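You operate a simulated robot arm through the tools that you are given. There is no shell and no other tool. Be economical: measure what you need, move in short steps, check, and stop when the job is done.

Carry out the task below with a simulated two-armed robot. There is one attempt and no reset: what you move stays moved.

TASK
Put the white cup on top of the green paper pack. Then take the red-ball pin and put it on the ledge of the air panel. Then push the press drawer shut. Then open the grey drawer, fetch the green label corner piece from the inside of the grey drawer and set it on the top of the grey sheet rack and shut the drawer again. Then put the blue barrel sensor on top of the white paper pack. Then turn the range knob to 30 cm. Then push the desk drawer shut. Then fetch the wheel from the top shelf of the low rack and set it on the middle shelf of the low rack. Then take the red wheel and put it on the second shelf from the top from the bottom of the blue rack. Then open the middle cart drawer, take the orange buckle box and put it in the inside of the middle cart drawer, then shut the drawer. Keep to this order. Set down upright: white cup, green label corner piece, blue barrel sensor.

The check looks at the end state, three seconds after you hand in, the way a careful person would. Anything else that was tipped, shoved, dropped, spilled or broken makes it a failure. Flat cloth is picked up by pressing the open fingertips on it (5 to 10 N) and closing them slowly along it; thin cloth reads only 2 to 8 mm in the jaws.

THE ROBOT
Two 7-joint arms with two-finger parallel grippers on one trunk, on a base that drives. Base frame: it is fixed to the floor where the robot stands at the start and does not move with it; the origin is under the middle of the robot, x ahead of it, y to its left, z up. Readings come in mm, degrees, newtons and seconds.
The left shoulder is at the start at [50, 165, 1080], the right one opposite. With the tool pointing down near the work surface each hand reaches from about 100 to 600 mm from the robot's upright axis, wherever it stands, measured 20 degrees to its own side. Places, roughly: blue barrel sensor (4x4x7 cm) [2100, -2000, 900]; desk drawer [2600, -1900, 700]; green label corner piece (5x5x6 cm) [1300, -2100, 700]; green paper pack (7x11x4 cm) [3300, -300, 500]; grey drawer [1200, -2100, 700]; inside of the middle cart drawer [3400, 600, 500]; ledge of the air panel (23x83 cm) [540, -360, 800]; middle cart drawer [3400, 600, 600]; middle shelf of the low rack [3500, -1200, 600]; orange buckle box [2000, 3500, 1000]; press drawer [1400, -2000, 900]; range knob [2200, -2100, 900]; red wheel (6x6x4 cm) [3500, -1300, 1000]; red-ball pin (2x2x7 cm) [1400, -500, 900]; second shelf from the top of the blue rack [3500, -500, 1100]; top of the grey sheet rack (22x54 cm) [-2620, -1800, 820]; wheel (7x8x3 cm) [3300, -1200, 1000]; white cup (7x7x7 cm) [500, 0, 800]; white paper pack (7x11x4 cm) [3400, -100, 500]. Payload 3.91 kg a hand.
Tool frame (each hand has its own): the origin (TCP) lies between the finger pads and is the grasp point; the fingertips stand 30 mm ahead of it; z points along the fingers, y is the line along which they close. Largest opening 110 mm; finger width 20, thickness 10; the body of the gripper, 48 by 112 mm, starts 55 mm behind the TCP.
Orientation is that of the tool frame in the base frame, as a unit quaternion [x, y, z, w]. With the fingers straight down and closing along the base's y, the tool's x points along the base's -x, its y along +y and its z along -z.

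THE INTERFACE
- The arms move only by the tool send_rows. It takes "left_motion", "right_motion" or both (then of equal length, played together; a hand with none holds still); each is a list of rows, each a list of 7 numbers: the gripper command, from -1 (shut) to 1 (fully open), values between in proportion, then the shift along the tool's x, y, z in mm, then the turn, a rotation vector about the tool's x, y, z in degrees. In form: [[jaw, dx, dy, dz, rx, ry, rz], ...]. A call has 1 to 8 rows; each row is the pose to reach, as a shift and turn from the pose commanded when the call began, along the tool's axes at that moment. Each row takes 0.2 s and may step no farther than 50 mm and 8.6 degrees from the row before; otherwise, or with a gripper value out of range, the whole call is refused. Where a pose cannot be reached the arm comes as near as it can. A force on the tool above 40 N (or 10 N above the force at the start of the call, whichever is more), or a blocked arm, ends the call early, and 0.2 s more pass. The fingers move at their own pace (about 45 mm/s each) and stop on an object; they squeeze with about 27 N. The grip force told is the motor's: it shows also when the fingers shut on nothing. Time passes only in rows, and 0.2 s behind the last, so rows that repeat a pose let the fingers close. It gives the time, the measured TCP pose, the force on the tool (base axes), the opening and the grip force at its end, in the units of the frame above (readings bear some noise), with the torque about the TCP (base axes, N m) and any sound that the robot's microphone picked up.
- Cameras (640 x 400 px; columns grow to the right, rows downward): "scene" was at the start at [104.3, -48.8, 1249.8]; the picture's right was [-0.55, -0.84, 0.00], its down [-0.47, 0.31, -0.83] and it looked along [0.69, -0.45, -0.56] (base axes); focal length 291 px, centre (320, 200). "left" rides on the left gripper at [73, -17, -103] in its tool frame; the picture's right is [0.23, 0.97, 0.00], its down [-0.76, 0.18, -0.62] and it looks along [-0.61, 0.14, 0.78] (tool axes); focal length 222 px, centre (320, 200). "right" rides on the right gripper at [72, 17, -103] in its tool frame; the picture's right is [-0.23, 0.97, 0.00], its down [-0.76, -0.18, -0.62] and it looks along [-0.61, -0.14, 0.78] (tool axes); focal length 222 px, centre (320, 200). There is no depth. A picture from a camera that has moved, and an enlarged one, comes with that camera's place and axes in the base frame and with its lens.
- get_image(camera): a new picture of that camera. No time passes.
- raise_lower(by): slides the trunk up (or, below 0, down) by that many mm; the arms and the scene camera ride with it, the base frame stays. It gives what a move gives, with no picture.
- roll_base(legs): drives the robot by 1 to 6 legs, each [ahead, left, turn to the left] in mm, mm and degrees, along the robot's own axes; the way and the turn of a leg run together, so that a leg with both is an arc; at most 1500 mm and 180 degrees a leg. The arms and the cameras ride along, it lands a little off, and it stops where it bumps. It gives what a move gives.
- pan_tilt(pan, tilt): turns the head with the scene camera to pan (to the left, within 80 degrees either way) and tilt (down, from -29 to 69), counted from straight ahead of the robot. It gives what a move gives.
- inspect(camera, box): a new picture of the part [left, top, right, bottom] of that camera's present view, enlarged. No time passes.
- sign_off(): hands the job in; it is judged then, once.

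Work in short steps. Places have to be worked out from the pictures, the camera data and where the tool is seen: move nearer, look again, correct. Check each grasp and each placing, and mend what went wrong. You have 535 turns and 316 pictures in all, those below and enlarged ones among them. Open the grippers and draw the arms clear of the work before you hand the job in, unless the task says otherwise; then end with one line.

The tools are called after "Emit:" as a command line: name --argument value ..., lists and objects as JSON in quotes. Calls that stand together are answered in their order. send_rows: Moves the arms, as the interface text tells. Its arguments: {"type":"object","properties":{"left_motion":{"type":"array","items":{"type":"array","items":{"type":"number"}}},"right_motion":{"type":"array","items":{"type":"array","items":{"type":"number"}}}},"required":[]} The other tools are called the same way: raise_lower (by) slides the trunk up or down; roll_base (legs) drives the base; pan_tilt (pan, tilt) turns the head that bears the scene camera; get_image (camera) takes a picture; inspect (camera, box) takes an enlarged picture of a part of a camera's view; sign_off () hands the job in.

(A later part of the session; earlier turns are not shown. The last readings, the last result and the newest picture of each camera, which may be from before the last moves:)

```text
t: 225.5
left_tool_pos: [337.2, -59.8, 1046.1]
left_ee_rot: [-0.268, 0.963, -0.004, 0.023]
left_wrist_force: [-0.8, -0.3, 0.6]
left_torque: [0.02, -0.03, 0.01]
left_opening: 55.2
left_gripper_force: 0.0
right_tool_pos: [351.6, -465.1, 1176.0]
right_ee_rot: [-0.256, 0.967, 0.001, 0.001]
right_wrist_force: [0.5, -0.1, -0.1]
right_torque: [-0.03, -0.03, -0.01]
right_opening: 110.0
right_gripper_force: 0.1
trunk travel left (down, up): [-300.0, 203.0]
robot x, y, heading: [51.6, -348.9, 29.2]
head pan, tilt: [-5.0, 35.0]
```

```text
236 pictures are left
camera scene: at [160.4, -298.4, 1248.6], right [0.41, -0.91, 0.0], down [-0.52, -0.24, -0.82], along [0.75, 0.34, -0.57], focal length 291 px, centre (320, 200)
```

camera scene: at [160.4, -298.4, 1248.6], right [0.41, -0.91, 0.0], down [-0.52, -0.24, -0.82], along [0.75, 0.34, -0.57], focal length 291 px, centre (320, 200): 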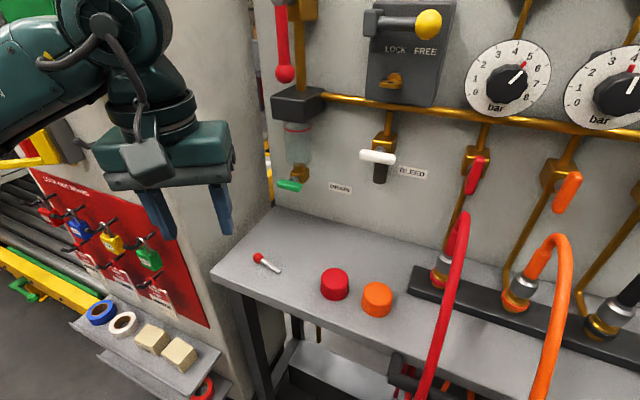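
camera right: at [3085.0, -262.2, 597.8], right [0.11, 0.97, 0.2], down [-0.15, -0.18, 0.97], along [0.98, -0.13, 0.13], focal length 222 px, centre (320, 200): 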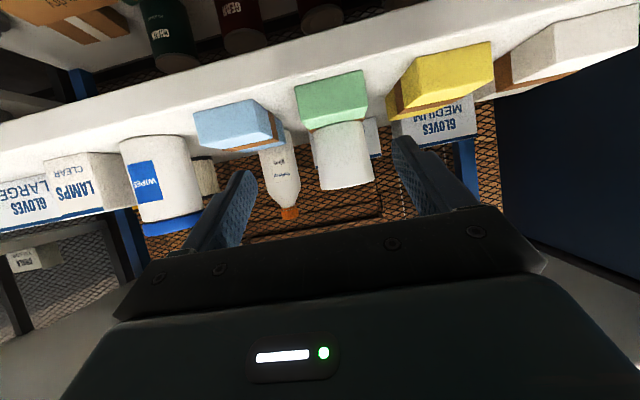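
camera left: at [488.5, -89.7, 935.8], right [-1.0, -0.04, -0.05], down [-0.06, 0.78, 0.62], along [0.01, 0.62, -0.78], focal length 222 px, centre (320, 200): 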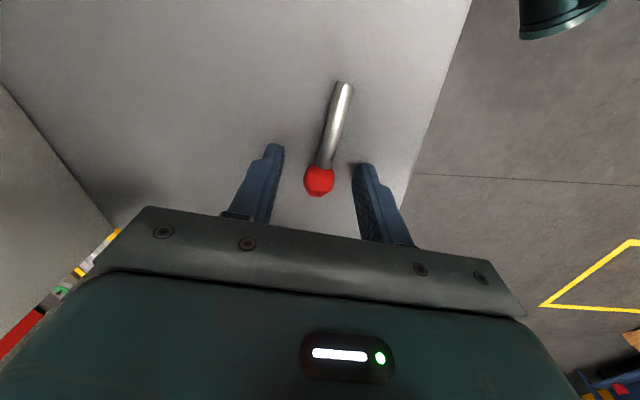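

Task 2 done. Back off, turn to face the workbench, and drive east to the press.

Emit:
roll_base --legs '[[-300, 0, 0], [0, 0, -119], [700, 0, 0]]'

Emit:
send_rows --left_motion '[[1, 30, 0, 0, 0, 2, 0], [1, 60, 10, 0, 0, 3, 0], [1, 80, 20, 0, 0, 3, 0]]' --right_motion '[[1, 0, 0, 30, 0, 0, 0], [1, 0, 0, 70, 0, 0, 0], [1, 0, 0, 110, 0, 0, 0]]'

Emit:
roll_base --legs '[[0, 1450, 0]]'

Emit:
pan_tilt --pan 10 --tilt 25

Emit:
get_image --camera "scene"

```text
t: 235.9
left_tool_pos: [-41.8, -1576.0, 1046.5]
left_ee_rot: [0.679, 0.734, -0.021, 0.007]
left_wrist_force: [-0.1, -0.2, 0.6]
left_torque: [0.0, -0.03, 0.03]
left_opening: 55.1
left_gripper_force: 0.1
right_tool_pos: [-410.7, -1405.3, 1176.7]
right_ee_rot: [0.688, 0.725, 0.0, 0.002]
right_wrist_force: [0.9, -0.3, 0.0]
right_torque: [0.03, 0.0, 0.01]
right_opening: 109.8
right_gripper_force: 0.1
trunk travel left (down, up): [-300.0, 203.0]
robot x, y, heading: [-174.2, -1193.6, -87.2]
head pan, tilt: [-5.0, 35.0]
```

```text
t: 236.7
left_tool_pos: [-25.7, -1492.7, 1041.6]
left_ee_rot: [0.679, 0.734, -0.004, -0.013]
left_wrist_force: [0.1, 0.2, -0.1]
left_torque: [0.02, 0.0, 0.01]
left_opening: 110.2
left_gripper_force: 0.0
right_tool_pos: [-411.3, -1405.3, 1065.8]
right_ee_rot: [0.689, 0.725, -0.002, 0.003]
right_wrist_force: [-0.6, 0.3, 0.8]
right_torque: [-0.03, 0.01, 0.01]
right_opening: 110.0
right_gripper_force: 0.1
trunk travel left (down, up): [-300.0, 203.0]
robot x, y, heading: [-173.4, -1193.0, -87.1]
head pan, tilt: [-5.0, 35.0]
```

```text
t: 249.9
left_tool_pos: [1435.7, -1451.7, 1042.3]
left_ee_rot: [0.688, 0.726, -0.004, -0.012]
left_wrist_force: [-1.0, 0.6, 0.4]
left_torque: [-0.02, -0.01, 0.04]
left_opening: 109.9
left_gripper_force: 0.1
right_tool_pos: [1052.2, -1353.3, 1066.3]
right_ee_rot: [0.698, 0.716, -0.001, 0.001]
right_wrist_force: [-0.2, -0.2, 0.2]
right_torque: [0.02, -0.05, 0.0]
right_opening: 109.8
right_gripper_force: 0.1
trunk travel left (down, up): [-300.0, 203.0]
robot x, y, heading: [1293.8, -1148.2, -88.3]
head pan, tilt: [-5.0, 35.0]
stopped in leg 1: the robot was blocked; the commanded pose is now the measured one
```

```text
t: 250.6
left_tool_pos: [1435.6, -1452.6, 1040.8]
left_ee_rot: [0.688, 0.726, -0.003, -0.011]
left_wrist_force: [-1.2, 1.2, -0.4]
left_torque: [-0.02, 0.0, 0.04]
left_opening: 110.0
left_gripper_force: 0.1
right_tool_pos: [1052.8, -1352.9, 1066.1]
right_ee_rot: [0.698, 0.716, 0.0, 0.002]
right_wrist_force: [0.5, -0.5, -0.6]
right_torque: [0.03, -0.01, 0.04]
right_opening: 110.1
right_gripper_force: 0.1
trunk travel left (down, up): [-300.0, 203.0]
robot x, y, heading: [1293.2, -1145.7, -88.8]
head pan, tilt: [10.0, 25.0]
```

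```text
235 pictures are left
camera scene: at [1315.3, -1267.1, 1264.3], right [-0.98, -0.2, 0.0], down [-0.08, 0.41, -0.91], along [0.18, -0.89, -0.42], focal length 291 px, centre (320, 200)
```

scene: 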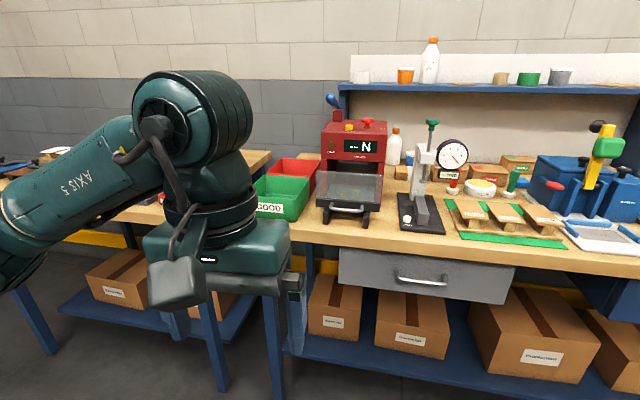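

The base brushed something at its rear (the table edge); I move forward off it, then look closer at the press.

Emit:
roll_base --legs '[[120, 0, -1]]'

Emit:
inspect --camera "scene" --box '[280, 80, 480, 260]'

```text
t: 251.9
left_tool_pos: [1432.2, -1571.9, 1039.7]
left_ee_rot: [0.695, 0.719, -0.003, -0.013]
left_wrist_force: [0.0, 0.4, -0.1]
left_torque: [0.02, -0.02, 0.04]
left_opening: 110.0
left_gripper_force: 0.1
right_tool_pos: [1050.5, -1466.8, 1066.3]
right_ee_rot: [0.704, 0.711, 0.001, 0.001]
right_wrist_force: [0.4, -0.6, -0.5]
right_torque: [0.05, 0.02, 0.0]
right_opening: 110.0
right_gripper_force: 0.2
trunk travel left (down, up): [-300.0, 203.0]
robot x, y, heading: [1302.0, -1266.4, -89.7]
head pan, tilt: [10.0, 25.0]
```

```text
2.22 times, centred on (380, 170) of scene
camera zoom: at [1315.0, -1386.2, 1264.2], right [-0.98, -0.18, 0.0], down [-0.08, 0.42, -0.91], along [0.16, -0.89, -0.42], focal length 646 px, centre (187, 267)
```

zoom: 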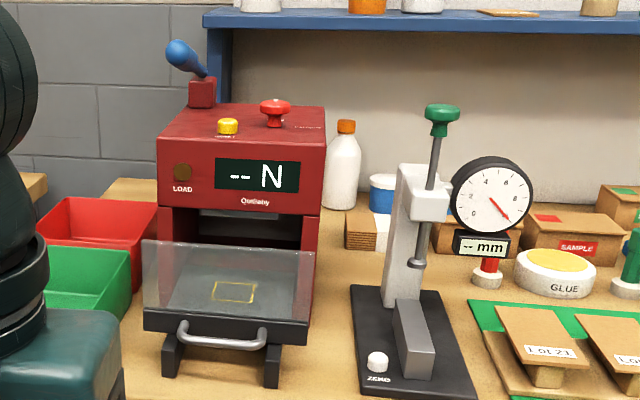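

The press drawer (window + handle) is pulled out; handle ≈ [1382, -1965, 915]. I drive nearer and pitch the left hand forward to push with closed fingertips.

Emit:
roll_base --legs '[[120, -80, -0.3]]'

Emit:
send_rows --left_motion '[[-1, 0, 0, 0, 0, -8, 2], [-1, -10, 0, 0, 0, -16, 2], [-1, -20, 0, 0, 0, -24, 2], [-1, -30, 0, 0, 0, -32, 2], [-1, -40, 0, 0, 0, -40, 2], [-1, -45, 0, 0, 0, -48, 2], [-1, -50, 0, 0, 0, -56, 2], [-1, -50, 0, 0, 0, -62, 2]]'

Emit:
get_image --camera "left"

Emit:
get_image --camera "scene"

```text
t: 253.2
left_tool_pos: [1350.8, -1696.3, 1041.6]
left_ee_rot: [0.698, 0.716, -0.003, -0.012]
left_wrist_force: [-0.6, 0.4, -0.4]
left_torque: [0.02, 0.0, 0.01]
left_opening: 109.8
left_gripper_force: 0.1
right_tool_pos: [969.9, -1588.0, 1065.6]
right_ee_rot: [0.707, 0.707, -0.001, 0.002]
right_wrist_force: [-0.2, -0.5, 0.0]
right_torque: [0.0, -0.06, -0.01]
right_opening: 109.9
right_gripper_force: 0.0
trunk travel left (down, up): [-300.0, 203.0]
robot x, y, heading: [1217.1, -1388.3, -90.1]
head pan, tilt: [10.0, 25.0]
```

```text
t: 255.1
left_tool_pos: [1325.6, -1785.9, 1056.0]
left_ee_rot: [0.608, 0.607, -0.363, 0.359]
left_wrist_force: [0.2, 0.0, 0.2]
left_torque: [0.0, -0.01, 0.01]
left_opening: 0.0
left_gripper_force: 26.6
left hand out of reach, approached as far as the arm can: row 6, 7, 8
right_tool_pos: [969.7, -1586.8, 1065.5]
right_ee_rot: [0.708, 0.706, -0.001, 0.001]
right_wrist_force: [-0.4, 0.1, 0.6]
right_torque: [-0.02, 0.0, -0.03]
right_opening: 109.8
right_gripper_force: 0.1
trunk travel left (down, up): [-300.0, 203.0]
robot x, y, heading: [1217.7, -1384.7, -90.2]
head pan, tilt: [10.0, 25.0]
```

```text
233 pictures are left
camera left: at [1309.2, -1660.2, 1043.4], right [0.97, 0.11, -0.2], down [0.18, 0.18, 0.97], along [0.14, -0.98, 0.16], focal length 222 px, centre (320, 200)
```

left: 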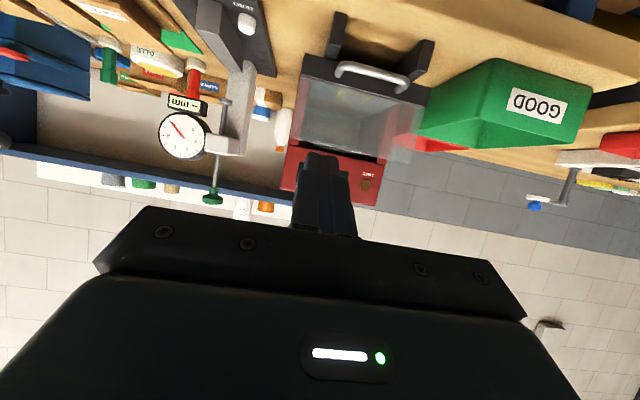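

```text
232 pictures are left
camera scene: at [1233.8, -1507.9, 1264.3], right [-0.99, -0.17, 0.0], down [-0.07, 0.42, -0.91], along [0.15, -0.89, -0.42], focal length 291 px, centre (320, 200)
```

scene: 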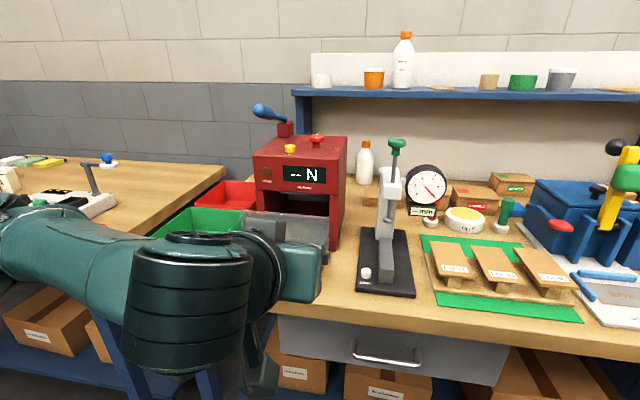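

Handle confirmed at [1384, -1965, 917]. Move the closed fingertips to just in front of the drawer window's lower part.

Emit:
send_rows --left_motion '[[-1, 7, 15, 35, 0, 0, 0], [-1, 14, 30, 70, 0, 0, 0], [-1, 20, 45, 105, 0, 0, 0], [-1, 28, 58, 140, 0, 0, 0], [-1, 28, 58, 140, 0, 0, 0]]'

Emit:
get_image --camera "left"

Emit:
inspect --camera "scene" --box '[180, 120, 400, 300]'

```text
t: 256.2
left_tool_pos: [1383.6, -1893.3, 960.9]
left_ee_rot: [0.608, 0.609, -0.361, 0.359]
left_wrist_force: [-0.2, 0.1, 0.6]
left_torque: [-0.01, -0.01, 0.03]
left_opening: 0.0
left_gripper_force: 26.8
right_tool_pos: [969.4, -1587.3, 1066.1]
right_ee_rot: [0.707, 0.707, -0.001, 0.002]
right_wrist_force: [-0.3, 0.2, -1.4]
right_torque: [0.01, 0.02, 0.0]
right_opening: 110.0
right_gripper_force: 0.1
trunk travel left (down, up): [-300.0, 203.0]
robot x, y, heading: [1219.4, -1387.2, -90.2]
head pan, tilt: [10.0, 25.0]
```

```text
231 pictures are left
camera left: at [1368.5, -1767.4, 949.0], right [0.97, 0.11, -0.2], down [0.18, 0.18, 0.97], along [0.14, -0.98, 0.16], focal length 222 px, centre (320, 200)
```

left: 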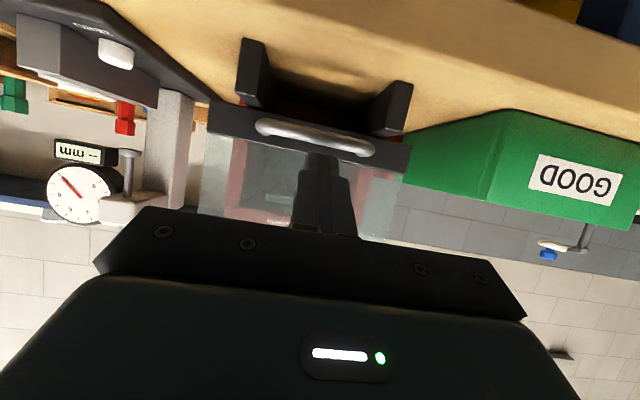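

```text
2.22 times, centred on (290, 210) of scene
camera zoom: at [1233.9, -1507.8, 1264.3], right [-0.99, -0.17, 0.0], down [-0.07, 0.42, -0.91], along [0.15, -0.89, -0.42], focal length 646 px, centre (387, 178)
```

zoom: 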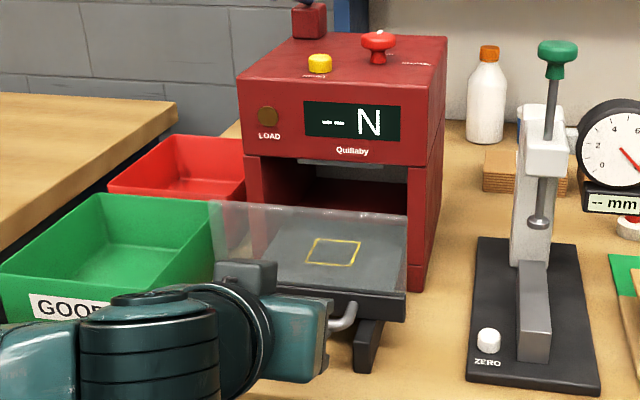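

Fingertips face the drawer. Lower 8 mm and push along -y.

Emit:
send_rows --left_motion '[[-1, 1, -3, 17, 0, 0, 0], [-1, -7, -3, 33, 0, 0, 0], [-1, -14, -3, 46, 0, 0, 0], [-1, -21, -3, 59, 0, 0, 0], [-1, -28, -3, 72, 0, 0, 0], [-1, -35, -3, 85, 0, 0, 0]]'

Emit:
inspect --camera "scene" --box '[180, 120, 400, 300]'

```text
t: 257.6
left_tool_pos: [1379.0, -1982.8, 953.7]
left_ee_rot: [0.609, 0.608, -0.362, 0.358]
left_wrist_force: [1.7, 13.6, 1.5]
left_torque: [0.29, -0.04, 0.0]
left_opening: 0.3
left_gripper_force: 27.0
right_tool_pos: [969.9, -1585.5, 1066.1]
right_ee_rot: [0.707, 0.707, -0.002, 0.003]
right_wrist_force: [0.0, 0.3, -0.4]
right_torque: [0.04, 0.03, 0.01]
right_opening: 110.3
right_gripper_force: 0.0
trunk travel left (down, up): [-300.0, 203.0]
robot x, y, heading: [1219.4, -1388.7, -90.1]
head pan, tilt: [10.0, 25.0]
```

```text
2.22 times, centred on (290, 210) of scene
camera zoom: at [1234.3, -1506.1, 1264.5], right [-0.99, -0.17, 0.0], down [-0.07, 0.41, -0.91], along [0.16, -0.89, -0.42], focal length 646 px, centre (387, 178)
```

zoom: 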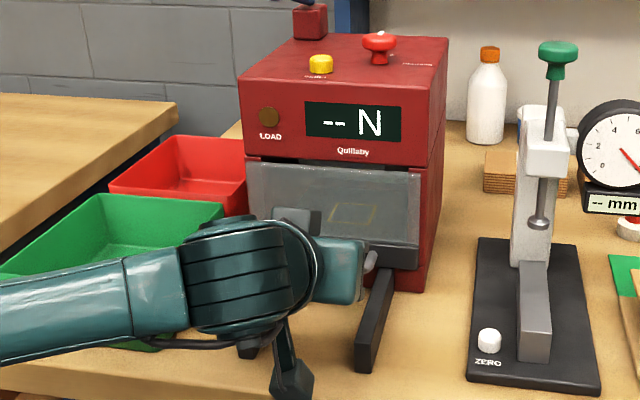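

Sliding well; nearly shut. Push further in small steps.

Emit:
send_rows --left_motion '[[-1, -2, 0, 4, 0, 0, 0], [-1, -4, 0, 8, 0, 0, 0], [-1, -6, 0, 12, 0, 0, 0]]'

Emit:
inspect --camera "scene" --box '[180, 120, 400, 300]'

```text
t: 258.1
left_tool_pos: [1379.6, -1984.2, 954.7]
left_ee_rot: [0.61, 0.609, -0.361, 0.357]
left_wrist_force: [4.3, 20.9, 9.3]
left_torque: [0.27, -0.12, 0.03]
left_opening: 0.1
left_gripper_force: 26.8
right_tool_pos: [969.6, -1583.8, 1066.4]
right_ee_rot: [0.707, 0.707, -0.001, 0.004]
right_wrist_force: [0.7, -0.4, 0.2]
right_torque: [0.02, 0.0, 0.02]
right_opening: 110.1
right_gripper_force: 0.1
trunk travel left (down, up): [-300.0, 203.0]
robot x, y, heading: [1219.2, -1385.2, -90.0]
head pan, tilt: [10.0, 25.0]
stopped in row 2 (left hand): the force on the tool passed its limit at 46 N (the readings are from after the stop); the commanded pose is now the measured one
```

```text
2.22 times, centred on (290, 210) of scene
camera zoom: at [1234.7, -1503.6, 1264.9], right [-0.98, -0.17, 0.0], down [-0.07, 0.41, -0.91], along [0.16, -0.89, -0.42], focal length 646 px, centre (387, 178)
```

zoom: 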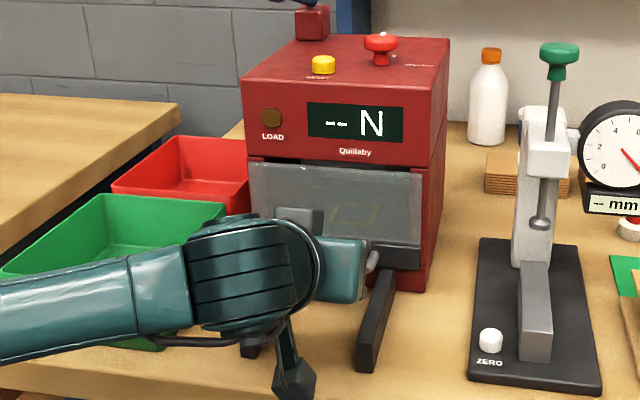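

It's hard against its stop: shut. Withdraw and verify.

Emit:
send_rows --left_motion '[[-1, 15, 0, -28, 0, 0, 0], [-1, 30, 0, -60, 0, 0, 0], [-1, 40, 0, -95, 0, 0, 0], [-1, 40, 0, -135, 0, 0, 0], [-1, 20, 0, -175, 0, 0, 0]]'

Emit:
inspect --camera "scene" --box '[160, 100, 480, 300]'

```text
t: 259.3
left_tool_pos: [1380.7, -1825.6, 1021.0]
left_ee_rot: [0.611, 0.609, -0.358, 0.356]
left_wrist_force: [-0.1, -0.8, 0.1]
left_torque: [-0.02, 0.01, -0.01]
left_opening: 0.0
left_gripper_force: 27.0
right_tool_pos: [970.3, -1586.5, 1065.9]
right_ee_rot: [0.707, 0.708, -0.001, 0.002]
right_wrist_force: [-1.4, -0.2, 0.5]
right_torque: [-0.01, 0.01, 0.02]
right_opening: 110.2
right_gripper_force: 0.0
trunk travel left (down, up): [-300.0, 203.0]
robot x, y, heading: [1215.3, -1385.9, -90.2]
head pan, tilt: [10.0, 25.0]
```

```text
2.00 times, centred on (320, 200) of scene
camera zoom: at [1234.1, -1507.0, 1264.3], right [-0.99, -0.17, 0.0], down [-0.07, 0.42, -0.91], along [0.16, -0.89, -0.42], focal length 581 px, centre (320, 200)
```

zoom: 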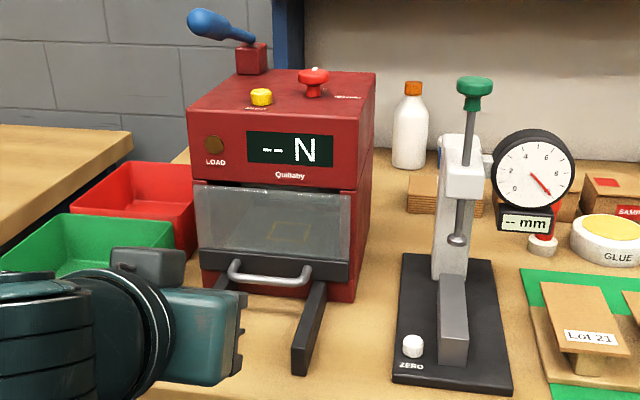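

The press drawer is shut. Now the grey drawer; I look at its handle.

Emit:
pan_tilt --pan 0 --tilt 42

Emit:
get_image --camera "scene"

```text
t: 260.1
left_tool_pos: [1380.0, -1825.6, 1020.8]
left_ee_rot: [0.61, 0.61, -0.359, 0.357]
left_wrist_force: [0.2, -1.0, 0.7]
left_torque: [0.0, 0.01, 0.02]
left_opening: 0.0
left_gripper_force: 27.2
right_tool_pos: [970.2, -1585.4, 1066.7]
right_ee_rot: [0.707, 0.707, 0.0, 0.002]
right_wrist_force: [0.5, 0.5, 0.4]
right_torque: [0.0, 0.01, -0.01]
right_opening: 110.0
right_gripper_force: 0.1
trunk travel left (down, up): [-300.0, 203.0]
robot x, y, heading: [1218.0, -1383.8, -90.0]
head pan, tilt: [0.0, 42.0]
```

```text
226 pictures are left
camera scene: at [1218.2, -1500.1, 1238.1], right [-1.0, 0.0, 0.0], down [0.0, 0.67, -0.74], along [0.0, -0.74, -0.67], focal length 291 px, centre (320, 200)
```

scene: 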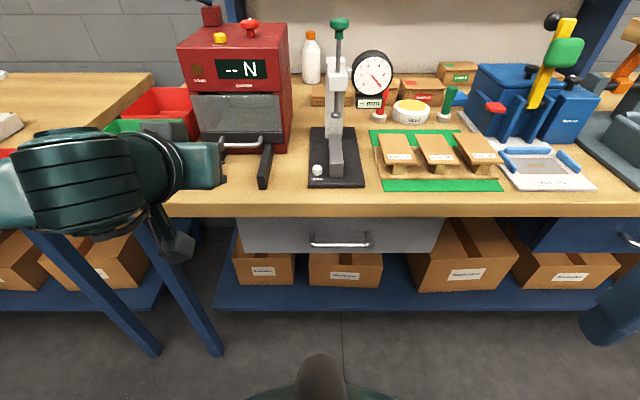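

Handle ≈ [1181, -1885, 775], bar along x. I back off a bit, lower the trunk, and turn the left hand level with its jaws closing vertically.

Emit:
roll_base --legs '[[-170, -130, 0]]'

Emit:
send_rows --left_motion '[[0, 0, 0, 0, 0, -7, 0], [0, 0, 0, 0, 0, -14, 0], [0, 0, 0, 0, 0, -21, 0], [0, 0, 0, 0, 0, -28, 0], [0, 0, 0, 0, 0, -28, 0]]'

Emit:
send_rows --left_motion '[[0, 0, 0, 0, 0, 0, 8.5], [0, 0, 0, 0, 0, 0, 17], [0, 0, 0, 0, 0, 0, 25.5], [0, 0, 0, 0, 0, 0, 34], [0, 0, 0, 0, 0, 0, 42.5], [0, 0, 0, 0, 0, 0, 51], [0, 0, 0, 0, 0, 0, 59.5], [0, 0, 0, 0, 0, 0, 68]]'

Emit:
get_image --camera "scene"

```text
t: 261.9
left_tool_pos: [1254.9, -1655.1, 1020.0]
left_ee_rot: [0.61, 0.609, -0.36, 0.357]
left_wrist_force: [-0.4, -0.9, -0.4]
left_torque: [0.0, 0.01, 0.0]
left_opening: 0.0
left_gripper_force: 27.2
right_tool_pos: [844.1, -1418.0, 1065.4]
right_ee_rot: [0.706, 0.708, -0.001, 0.002]
right_wrist_force: [0.7, 0.3, 0.9]
right_torque: [-0.04, -0.05, 0.0]
right_opening: 109.8
right_gripper_force: 0.0
trunk travel left (down, up): [-300.0, 203.0]
robot x, y, heading: [1094.2, -1218.5, -90.1]
head pan, tilt: [0.0, 42.0]
```

```text
t: 263.1
left_tool_pos: [1243.7, -1665.6, 1021.8]
left_ee_rot: [0.574, 0.564, -0.426, 0.414]
left_wrist_force: [-0.3, 0.1, -0.2]
left_torque: [0.01, 0.03, -0.03]
left_opening: 55.1
left_gripper_force: 0.2
left hand out of reach, approached as far as the arm can: row 1, 2, 3, 4, 5
right_tool_pos: [844.1, -1416.8, 1066.0]
right_ee_rot: [0.706, 0.708, -0.001, 0.002]
right_wrist_force: [-0.6, 0.0, 0.3]
right_torque: [0.01, 0.0, 0.03]
right_opening: 110.3
right_gripper_force: 0.0
trunk travel left (down, up): [-300.0, 203.0]
robot x, y, heading: [1091.5, -1219.3, -90.1]
head pan, tilt: [0.0, 42.0]
```

```text
t: 264.9
left_tool_pos: [1243.5, -1664.7, 1020.9]
left_ee_rot: [0.791, 0.146, -0.12, 0.582]
left_wrist_force: [0.0, 0.1, 0.7]
left_torque: [0.0, -0.01, 0.05]
left_opening: 55.0
left_gripper_force: 0.1
right_tool_pos: [845.1, -1417.8, 1066.9]
right_ee_rot: [0.706, 0.708, 0.0, 0.002]
right_wrist_force: [0.1, 0.4, 0.1]
right_torque: [0.01, -0.02, 0.0]
right_opening: 110.1
right_gripper_force: 0.1
trunk travel left (down, up): [-300.0, 203.0]
robot x, y, heading: [1095.9, -1219.2, -89.8]
head pan, tilt: [0.0, 42.0]
```

```text
225 pictures are left
camera scene: at [1092.7, -1330.9, 1238.1], right [-1.0, 0.0, 0.0], down [0.0, 0.67, -0.74], along [0.0, -0.74, -0.67], focal length 291 px, centre (320, 200)
```

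scene: 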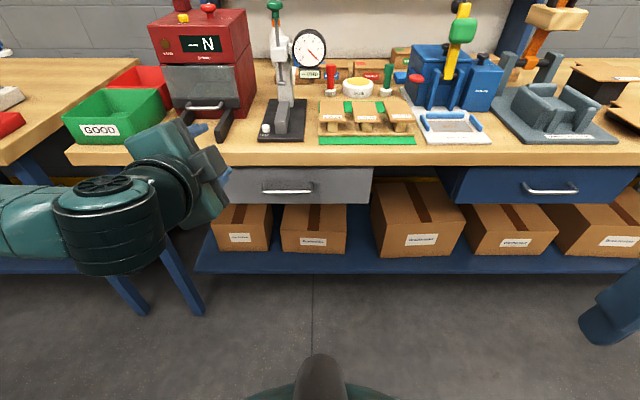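

Complete the roll, lower the trunk, and drive closer.

Emit:
send_rows --left_motion '[[0, 0, 0, 0, 0, 0, 8], [0, 0, 0, 0, 0, 0, 16], [0, 0, 0, 0, 0, 0, 22], [0, 0, 0, 0, 0, 0, 22]]'

Emit:
raise_lower --by -225

Emit:
roll_base --legs '[[110, 0, 0]]'

Emit:
get_image --camera "left"

Emit:
get_image --camera "scene"

```text
t: 265.9
left_tool_pos: [1244.0, -1666.4, 1021.0]
left_ee_rot: [0.804, -0.007, -0.008, 0.595]
left_wrist_force: [-0.7, 0.1, 0.3]
left_torque: [-0.04, -0.02, -0.01]
left_opening: 54.9
left_gripper_force: 0.0
right_tool_pos: [845.2, -1418.4, 1066.0]
right_ee_rot: [0.706, 0.708, -0.001, 0.002]
right_wrist_force: [-0.2, 0.0, -0.9]
right_torque: [-0.02, -0.01, 0.04]
right_opening: 110.1
right_gripper_force: 0.0
trunk travel left (down, up): [-300.0, 203.0]
robot x, y, heading: [1093.1, -1217.1, -89.7]
head pan, tilt: [0.0, 42.0]
```

```text
t: 268.2
left_tool_pos: [1243.9, -1664.8, 796.8]
left_ee_rot: [0.804, -0.006, -0.007, 0.595]
left_wrist_force: [-0.6, 0.2, 0.7]
left_torque: [-0.02, -0.01, 0.03]
left_opening: 55.1
left_gripper_force: 0.1
right_tool_pos: [844.5, -1417.5, 841.6]
right_ee_rot: [0.706, 0.708, 0.0, 0.002]
right_wrist_force: [-0.1, 0.2, 0.0]
right_torque: [0.0, -0.01, -0.02]
right_opening: 109.8
right_gripper_force: 0.0
trunk travel left (down, up): [-75.0, 428.0]
robot x, y, heading: [1089.4, -1217.3, -89.9]
head pan, tilt: [0.0, 42.0]
```

```text
t: 269.4
left_tool_pos: [1242.2, -1774.4, 795.9]
left_ee_rot: [0.804, -0.007, -0.007, 0.595]
left_wrist_force: [0.6, 0.6, 0.0]
left_torque: [0.0, 0.03, -0.04]
left_opening: 55.0
left_gripper_force: 0.1
right_tool_pos: [844.2, -1526.7, 841.0]
right_ee_rot: [0.706, 0.708, 0.0, 0.002]
right_wrist_force: [0.0, -0.8, -0.8]
right_torque: [-0.01, 0.0, 0.01]
right_opening: 110.0
right_gripper_force: 0.2
trunk travel left (down, up): [-75.0, 428.0]
robot x, y, heading: [1088.7, -1328.8, -90.0]
head pan, tilt: [0.0, 42.0]
```

```text
224 pictures are left
camera left: at [1319.0, -1672.3, 810.8], right [0.23, -0.29, 0.93], down [-0.75, 0.56, 0.36], along [-0.62, -0.78, -0.09], focal length 222 px, centre (320, 200)
```

left: 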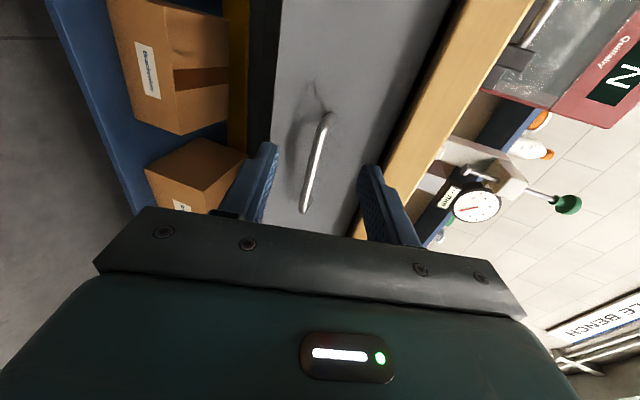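

```text
223 pictures are left
camera scene: at [1092.5, -1440.4, 1013.1], right [-1.0, 0.0, 0.0], down [0.0, 0.67, -0.74], along [0.0, -0.74, -0.67], focal length 291 px, centre (320, 200)
```

scene: 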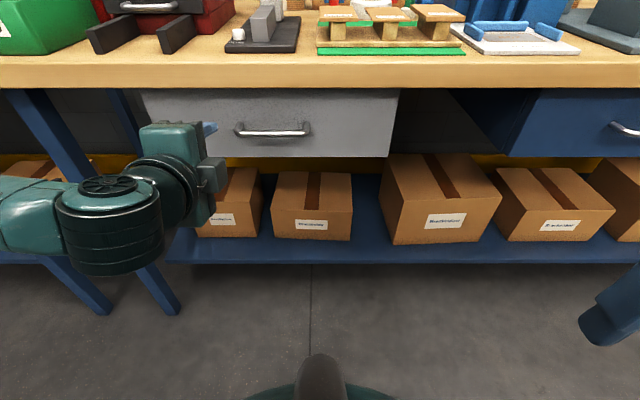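

Triangulation gives the handle bar at ≈ [1180, -1922, 757]. Move the hand in front of it.

Emit:
send_rows --left_motion '[[0, -20, 3, 25, 0, 0, 0], [0, -40, 5, 50, 0, 0, 0], [0, -62, 8, 75, 0, 0, 0], [0, -62, 8, 95, 0, 0, 0], [0, -62, 8, 95, 0, 0, 0]]'

Emit:
get_image --camera "left"

Emit:
inspect --camera "scene" --box '[100, 60, 420, 260]'

```text
t: 270.6
left_tool_pos: [1184.1, -1869.9, 776.7]
left_ee_rot: [0.804, -0.007, -0.007, 0.595]
left_wrist_force: [-0.7, 0.3, -0.4]
left_torque: [0.0, -0.01, -0.01]
left_opening: 55.0
left_gripper_force: 0.0
right_tool_pos: [843.9, -1527.5, 841.0]
right_ee_rot: [0.706, 0.708, 0.0, 0.002]
right_wrist_force: [-0.4, 0.0, 0.2]
right_torque: [0.02, 0.02, 0.0]
right_opening: 110.1
right_gripper_force: 0.0
trunk travel left (down, up): [-75.0, 428.0]
robot x, y, heading: [1090.9, -1326.5, -90.2]
head pan, tilt: [0.0, 42.0]
```

```text
222 pictures are left
camera left: at [1258.9, -1767.5, 791.8], right [0.22, -0.29, 0.93], down [-0.75, 0.56, 0.36], along [-0.62, -0.78, -0.09], focal length 222 px, centre (320, 200)
```

left: 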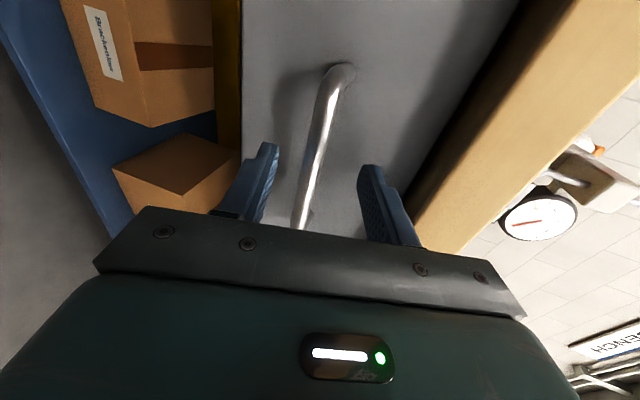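

```text
2.00 times, centred on (260, 160) of scene
camera zoom: at [1092.5, -1440.5, 1013.1], right [-1.0, 0.0, 0.0], down [0.0, 0.67, -0.74], along [0.0, -0.74, -0.67], focal length 581 px, centre (440, 280)
```

zoom: 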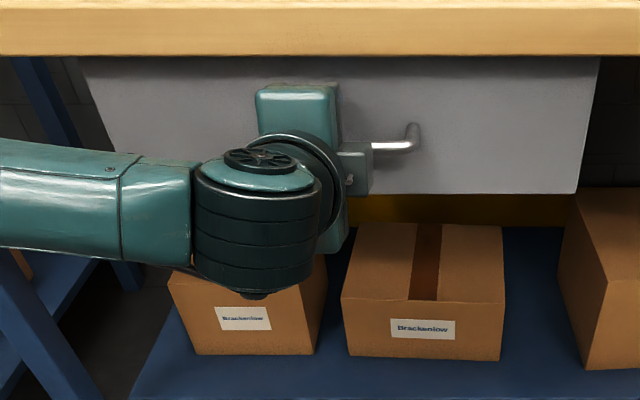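

The bar lies between the fingers. Advance 52 mm and close.

Emit:
send_rows --left_motion '[[0, 0, 0, 20, 0, 0, 0], [0, 0, 0, 40, 0, 0, 0], [0, 0, 0, 52, 0, 0, 0], [-0.5, 0, 0, 52, 0, 0, 0], [-1, 0, 0, 52, 0, 0, 0], [-1, 0, 0, 52, 0, 0, 0], [-1, 0, 0, 52, 0, 0, 0]]'

Emit:
get_image --camera "left"

```text
t: 271.1
left_tool_pos: [1183.7, -1880.9, 774.3]
left_ee_rot: [0.803, -0.006, -0.008, 0.596]
left_wrist_force: [3.9, 17.0, 3.1]
left_torque: [-0.57, 0.09, 0.29]
left_opening: 53.9
left_gripper_force: 0.0
right_tool_pos: [844.9, -1526.0, 841.8]
right_ee_rot: [0.706, 0.708, -0.002, 0.003]
right_wrist_force: [0.3, -0.2, -0.4]
right_torque: [-0.03, 0.03, -0.01]
right_opening: 110.0
right_gripper_force: 0.0
trunk travel left (down, up): [-75.0, 428.0]
robot x, y, heading: [1088.8, -1328.3, -90.1]
head pan, tilt: [0.0, 42.0]
stopped in row 2 (left hand): the force on the tool passed its limit at 55 N (the readings are from after the stop); the commanded pose is now the measured one
```

```text
220 pictures are left
camera left: at [1258.1, -1778.4, 788.6], right [0.23, -0.29, 0.93], down [-0.75, 0.56, 0.36], along [-0.62, -0.78, -0.09], focal length 222 px, centre (320, 200)
```

left: 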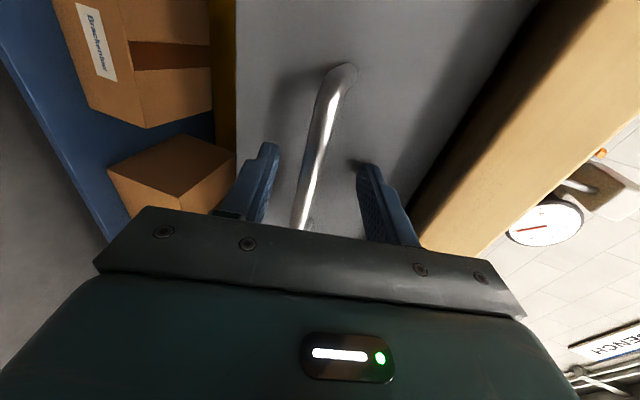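

Fingertips already touch the drawer face, so the bar is right at the TCP. Ease back 4 mm and close.

Emit:
send_rows --left_motion '[[0, 0, 0, -5, 0, 0, 0], [-0.5, 0, 0, -5, 0, 0, 0], [-1, 0, 0, -5, 0, 0, 0], [-1, 0, 0, -5, 0, 0, 0], [-1, 0, 0, -5, 0, 0, 0]]'

Emit:
get_image --camera "left"

```text
t: 272.3
left_tool_pos: [1182.0, -1876.4, 769.7]
left_ee_rot: [0.807, -0.008, -0.008, 0.59]
left_wrist_force: [-1.3, 13.3, -21.5]
left_torque: [0.21, -0.09, 0.23]
left_opening: 11.7
left_gripper_force: 44.8
right_tool_pos: [844.5, -1527.5, 840.7]
right_ee_rot: [0.707, 0.707, 0.0, 0.002]
right_wrist_force: [0.9, -1.1, 0.2]
right_torque: [-0.02, 0.0, -0.04]
right_opening: 110.0
right_gripper_force: 0.0
trunk travel left (down, up): [-75.0, 428.0]
robot x, y, heading: [1089.9, -1323.3, -90.0]
head pan, tilt: [0.0, 42.0]
```

```text
219 pictures are left
camera left: at [1257.5, -1774.1, 785.2], right [0.22, -0.3, 0.93], down [-0.75, 0.56, 0.36], along [-0.62, -0.77, -0.1], focal length 222 px, centre (320, 200)
```

left: 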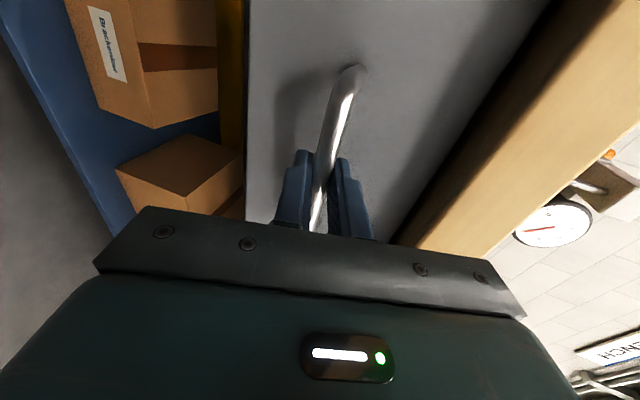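

Bar gripped. Relax vertical load, then pull by driving back.

Emit:
send_rows --left_motion '[[-1, 0, -4, 0, 0, 0, 0], [-1, 0, -5, 0, 0, 0, 0]]'

Emit:
roll_base --legs '[[-80, 0, 0]]'

Emit:
get_image --camera "scene"

```text
t: 272.9
left_tool_pos: [1181.8, -1876.6, 768.5]
left_ee_rot: [0.804, -0.007, -0.009, 0.595]
left_wrist_force: [-3.6, 12.9, -10.9]
left_torque: [0.21, -0.23, 0.22]
left_opening: 11.4
left_gripper_force: 45.2
right_tool_pos: [843.9, -1526.8, 839.9]
right_ee_rot: [0.707, 0.707, -0.001, 0.002]
right_wrist_force: [0.5, 0.5, 0.5]
right_torque: [-0.03, -0.01, -0.01]
right_opening: 110.0
right_gripper_force: 0.1
trunk travel left (down, up): [-75.0, 428.0]
robot x, y, heading: [1089.1, -1323.6, -90.0]
head pan, tilt: [0.0, 42.0]
```

```text
t: 273.9
left_tool_pos: [1182.4, -1794.6, 768.9]
left_ee_rot: [0.803, -0.008, -0.009, 0.595]
left_wrist_force: [-5.6, 0.6, -7.1]
left_torque: [0.09, -0.13, -0.13]
left_opening: 12.1
left_gripper_force: 45.1
right_tool_pos: [844.0, -1445.9, 840.4]
right_ee_rot: [0.706, 0.708, -0.001, 0.002]
right_wrist_force: [0.1, -0.8, -0.7]
right_torque: [0.04, 0.04, 0.0]
right_opening: 110.0
right_gripper_force: 0.1
trunk travel left (down, up): [-75.0, 428.0]
robot x, y, heading: [1091.7, -1247.2, -89.6]
head pan, tilt: [0.0, 42.0]
```

```text
218 pictures are left
camera scene: at [1092.4, -1359.2, 1013.0], right [-1.0, 0.0, 0.0], down [0.0, 0.67, -0.74], along [0.0, -0.74, -0.67], focal length 291 px, centre (320, 200)
```

scene: 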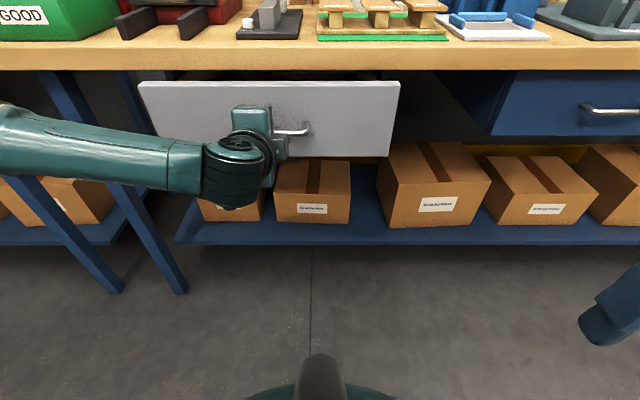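

The drawer slides. Pull further: 50 mm base, then the arm.

Emit:
roll_base --legs '[[-55, 0, 0]]'

Emit:
send_rows --left_motion '[[-1, 0, -6, -19, 0, 0, 0], [-1, 0, -12, -38, 0, 0, 0], [-1, 0, -18, -57, 0, 0, 0], [-1, 0, -23, -76, 0, 0, 0], [-1, 0, -29, -96, 0, 0, 0]]'

Emit:
get_image --camera "scene"

```text
t: 274.9
left_tool_pos: [1180.9, -1737.6, 769.1]
left_ee_rot: [0.803, -0.008, -0.009, 0.595]
left_wrist_force: [-10.7, 0.6, -2.4]
left_torque: [0.06, -0.15, 0.22]
left_opening: 11.3
left_gripper_force: 45.1
right_tool_pos: [843.9, -1390.5, 841.0]
right_ee_rot: [0.706, 0.708, -0.001, 0.003]
right_wrist_force: [0.1, 0.8, -1.2]
right_torque: [0.03, -0.03, -0.02]
right_opening: 110.4
right_gripper_force: 0.1
trunk travel left (down, up): [-75.0, 428.0]
robot x, y, heading: [1092.5, -1188.0, -89.9]
head pan, tilt: [0.0, 42.0]
```

```text
t: 276.1
left_tool_pos: [1182.1, -1638.6, 769.8]
left_ee_rot: [0.806, -0.011, -0.01, 0.591]
left_wrist_force: [-22.0, 1.0, -18.4]
left_torque: [0.2, -0.16, 0.55]
left_opening: 11.6
left_gripper_force: 45.2
right_tool_pos: [843.0, -1389.7, 839.8]
right_ee_rot: [0.706, 0.708, 0.0, 0.002]
right_wrist_force: [-0.4, -0.2, 0.8]
right_torque: [0.0, 0.01, 0.01]
right_opening: 110.1
right_gripper_force: 0.0
trunk travel left (down, up): [-75.0, 428.0]
robot x, y, heading: [1093.9, -1190.6, -90.1]
head pan, tilt: [0.0, 42.0]
```

```text
217 pictures are left
camera scene: at [1091.7, -1303.5, 1012.6], right [-1.0, 0.0, 0.0], down [0.0, 0.67, -0.74], along [0.0, -0.74, -0.67], focal length 291 px, centre (320, 200)
```

scene: 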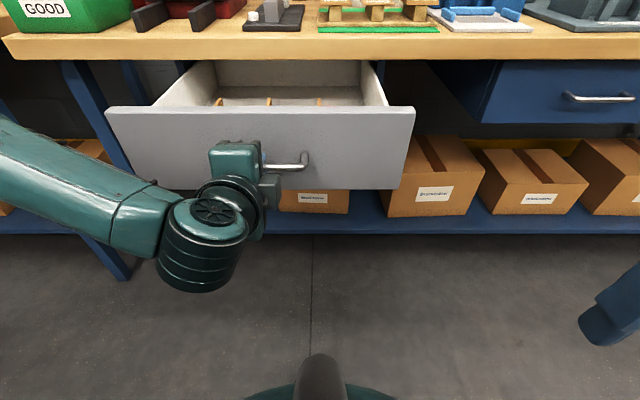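

Drawer is open ~240 mm. Pull a bit more: 30 mm base.

Emit:
roll_base --legs '[[-30, 0, 0]]'

Emit:
send_rows --left_motion '[[-1, 3, -5, -15, 0, 0, 0], [-1, 3, -9, -30, 0, 0, 0]]'

Emit:
get_image --camera "scene"

```text
t: 277.4
left_tool_pos: [1181.5, -1607.5, 769.0]
left_ee_rot: [0.807, -0.012, -0.013, 0.59]
left_wrist_force: [-2.1, -0.9, -0.7]
left_torque: [0.08, -0.11, 0.35]
left_opening: 11.6
left_gripper_force: 44.8
right_tool_pos: [845.9, -1360.5, 841.7]
right_ee_rot: [0.705, 0.709, 0.0, 0.002]
right_wrist_force: [0.3, -0.4, 0.0]
right_torque: [0.02, -0.02, 0.0]
right_opening: 110.1
right_gripper_force: 0.0
trunk travel left (down, up): [-75.0, 428.0]
robot x, y, heading: [1092.3, -1158.3, -90.0]
head pan, tilt: [0.0, 42.0]
stopped in leg 1: the force on the tool passed its limit at 40 N (the readings are from after the stop); the commanded pose is now the measured one
```

```text
t: 278.0
left_tool_pos: [1181.7, -1575.7, 769.5]
left_ee_rot: [0.809, -0.017, -0.017, 0.588]
left_wrist_force: [-32.6, -4.3, -10.9]
left_torque: [0.0, 0.24, -0.09]
left_opening: 11.8
left_gripper_force: 44.5
right_tool_pos: [843.0, -1360.7, 840.5]
right_ee_rot: [0.706, 0.708, 0.0, 0.001]
right_wrist_force: [-0.2, 0.6, 1.2]
right_torque: [-0.01, 0.0, 0.02]
right_opening: 110.1
right_gripper_force: 0.1
trunk travel left (down, up): [-75.0, 428.0]
robot x, y, heading: [1092.5, -1159.2, -90.0]
head pan, tilt: [0.0, 42.0]
```

```text
216 pictures are left
camera scene: at [1090.6, -1273.1, 1012.7], right [-1.0, 0.0, 0.0], down [0.0, 0.67, -0.74], along [0.0, -0.74, -0.67], focal length 291 px, centre (320, 200)
```

scene: 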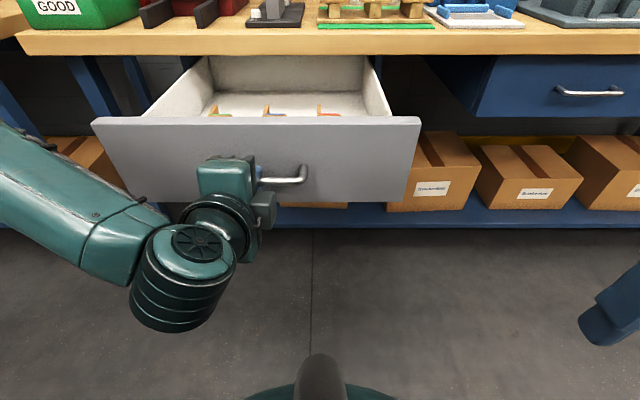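

Open ~300 mm, and three corner pieces with green, blue and red labels are visible. Release the handle and withdraw the hand.

Emit:
send_rows --left_motion '[[-0.6, -3, 0, 0, 0, 0, 0], [0, -3, 0, 0, 0, 0, 0], [0, -3, 0, 0, 0, 0, 0], [0, -3, 0, -10, 0, 0, 0]]'

Emit:
send_rows --left_motion '[[0, 15, 0, -15, 0, 0, 0], [0, 30, 0, -30, 0, 0, 0], [0, 45, 0, -45, 0, 0, 0]]'

Emit:
get_image --camera "scene"

```text
t: 279.0
left_tool_pos: [1180.2, -1570.9, 771.8]
left_ee_rot: [0.807, -0.01, -0.012, 0.59]
left_wrist_force: [0.0, -0.1, -0.1]
left_torque: [-0.01, 0.04, 0.02]
left_opening: 54.9
left_gripper_force: 0.1
left hand out of reach, approached as far as the arm can: row 4
right_tool_pos: [845.0, -1360.9, 841.8]
right_ee_rot: [0.706, 0.709, 0.0, 0.002]
right_wrist_force: [-0.4, -0.2, -0.2]
right_torque: [0.0, -0.03, 0.04]
right_opening: 109.9
right_gripper_force: 0.0
trunk travel left (down, up): [-75.0, 428.0]
robot x, y, heading: [1091.3, -1156.6, -90.0]
head pan, tilt: [0.0, 42.0]
```

```text
t: 279.8
left_tool_pos: [1187.1, -1577.3, 779.0]
left_ee_rot: [0.807, -0.012, -0.012, 0.59]
left_wrist_force: [0.3, -0.7, 0.2]
left_torque: [0.02, 0.03, 0.01]
left_opening: 54.7
left_gripper_force: 0.1
left hand out of reach, approached as far as the arm can: row 1, 2, 3
right_tool_pos: [844.3, -1360.4, 841.4]
right_ee_rot: [0.705, 0.709, -0.001, 0.002]
right_wrist_force: [-0.3, 0.6, 0.7]
right_torque: [0.03, 0.0, 0.03]
right_opening: 109.9
right_gripper_force: 0.0
trunk travel left (down, up): [-75.0, 428.0]
robot x, y, heading: [1092.1, -1157.6, -90.0]
head pan, tilt: [0.0, 42.0]
```

```text
215 pictures are left
camera scene: at [1092.8, -1272.1, 1013.0], right [-1.0, 0.0, 0.0], down [0.0, 0.67, -0.74], along [0.0, -0.74, -0.67], focal length 291 px, centre (320, 200)
```

scene: 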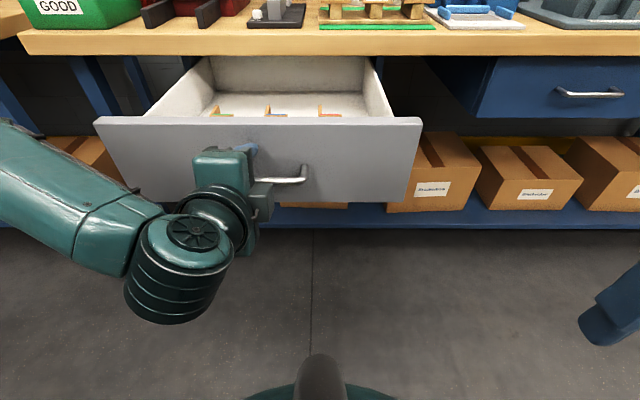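

The arm can't retract level that near; I pitch the hand down about the bar axis (fingers stay open around it), then pull out along the tool.

Emit:
send_rows --left_motion '[[0.3, 0, 0, 0, 8, 0, 0], [0.3, 0, 0, 0, 16, 0, 0], [0.3, 0, 0, 0, 24, 0, 0], [0.3, 0, 0, 0, 32, 0, 0], [0.3, 0, 0, 0, 32, 0, 0]]'

```text
t: 281.0
left_tool_pos: [1190.3, -1575.4, 778.6]
left_ee_rot: [0.939, -0.014, -0.009, 0.345]
left_wrist_force: [0.1, 0.6, 0.7]
left_torque: [0.02, 0.01, -0.01]
left_opening: 71.5
left_gripper_force: 0.1
right_tool_pos: [844.3, -1359.4, 841.9]
right_ee_rot: [0.705, 0.709, -0.001, 0.001]
right_wrist_force: [0.1, -0.2, 0.9]
right_torque: [0.01, 0.02, -0.01]
right_opening: 110.3
right_gripper_force: 0.0
trunk travel left (down, up): [-75.0, 428.0]
robot x, y, heading: [1091.0, -1160.4, -89.8]
head pan, tilt: [0.0, 42.0]
```

Now withdraw along the tool axis.

Emit:
send_rows --left_motion '[[0.3, 0, 0, -25, 0, 0, 0], [0.3, 0, 0, -50, 0, 0, 0], [0.3, 0, 0, -80, 0, 0, 0], [0.3, 0, 0, -110, 0, 0, 0], [0.3, 0, 0, -110, 0, 0, 0]]'

Emit:
raise_lower --by 225

Emit:
pan_tilt --pan 10 --tilt 45

Emit:
get_image --camera "scene"

```text
t: 282.2
left_tool_pos: [1194.5, -1503.2, 861.6]
left_ee_rot: [0.938, -0.013, -0.009, 0.346]
left_wrist_force: [-0.8, 0.2, 0.5]
left_torque: [0.01, -0.02, 0.04]
left_opening: 71.6
left_gripper_force: 0.0
right_tool_pos: [844.4, -1360.9, 841.4]
right_ee_rot: [0.706, 0.709, -0.001, 0.002]
right_wrist_force: [-0.3, -0.6, 0.1]
right_torque: [-0.06, 0.0, 0.0]
right_opening: 110.0
right_gripper_force: 0.0
trunk travel left (down, up): [-75.0, 428.0]
robot x, y, heading: [1093.2, -1159.1, -89.8]
head pan, tilt: [0.0, 42.0]
```

```text
t: 284.6
left_tool_pos: [1194.3, -1503.2, 1087.5]
left_ee_rot: [0.938, -0.014, -0.009, 0.347]
left_wrist_force: [0.4, -1.0, -0.1]
left_torque: [0.03, 0.02, -0.02]
left_opening: 71.7
left_gripper_force: 0.0
right_tool_pos: [845.5, -1358.9, 1065.2]
right_ee_rot: [0.705, 0.709, 0.0, 0.002]
right_wrist_force: [0.6, 0.3, 0.1]
right_torque: [-0.02, 0.03, 0.01]
right_opening: 109.9
right_gripper_force: 0.2
trunk travel left (down, up): [-300.0, 203.0]
robot x, y, heading: [1091.0, -1159.9, -90.3]
head pan, tilt: [0.0, 42.0]
```

```text
t: 285.3
left_tool_pos: [1194.7, -1503.1, 1087.7]
left_ee_rot: [0.938, -0.013, -0.008, 0.346]
left_wrist_force: [-0.5, -0.1, -0.2]
left_torque: [0.0, -0.02, -0.03]
left_opening: 71.4
left_gripper_force: 0.1
right_tool_pos: [844.6, -1360.6, 1066.6]
right_ee_rot: [0.706, 0.709, 0.0, 0.002]
right_wrist_force: [0.5, 0.5, 0.4]
right_torque: [0.03, -0.03, 0.03]
right_opening: 110.1
right_gripper_force: 0.1
trunk travel left (down, up): [-300.0, 203.0]
robot x, y, heading: [1090.0, -1156.4, -90.0]
head pan, tilt: [10.0, 45.0]
```

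```text
214 pictures are left
camera scene: at [1106.9, -1268.5, 1233.7], right [-0.98, -0.18, 0.0], down [-0.12, 0.7, -0.71], along [0.12, -0.7, -0.71], focal length 291 px, centre (320, 200)
```

scene: 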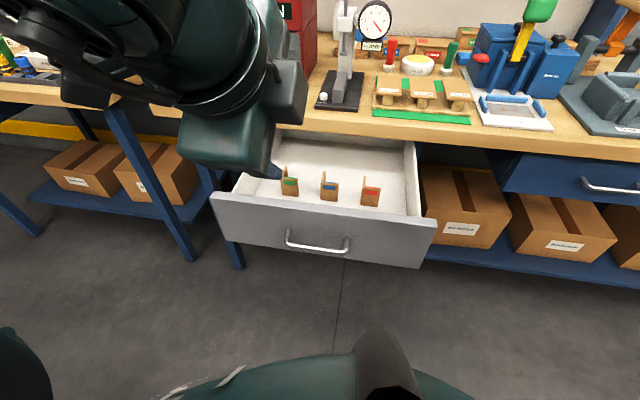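

Now the pieces are visible. Zoom in on them.

Emit:
inspect --camera "scene" --box '[230, 120, 430, 260]'

```text
2.86 times, centred on (330, 190) of scene
camera zoom: at [1106.9, -1268.5, 1233.7], right [-0.98, -0.18, 0.0], down [-0.12, 0.7, -0.71], along [0.12, -0.7, -0.71], focal length 830 px, centre (291, 229)
```

zoom: 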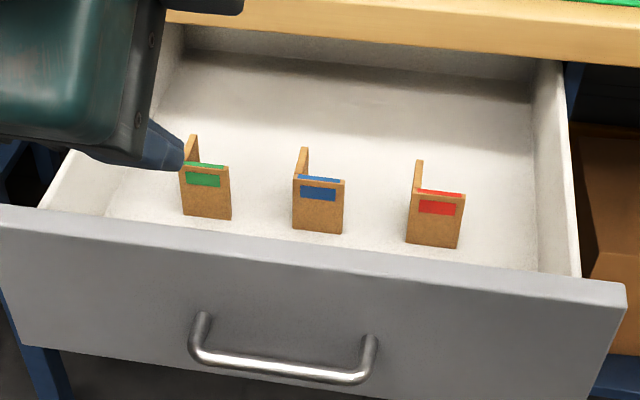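

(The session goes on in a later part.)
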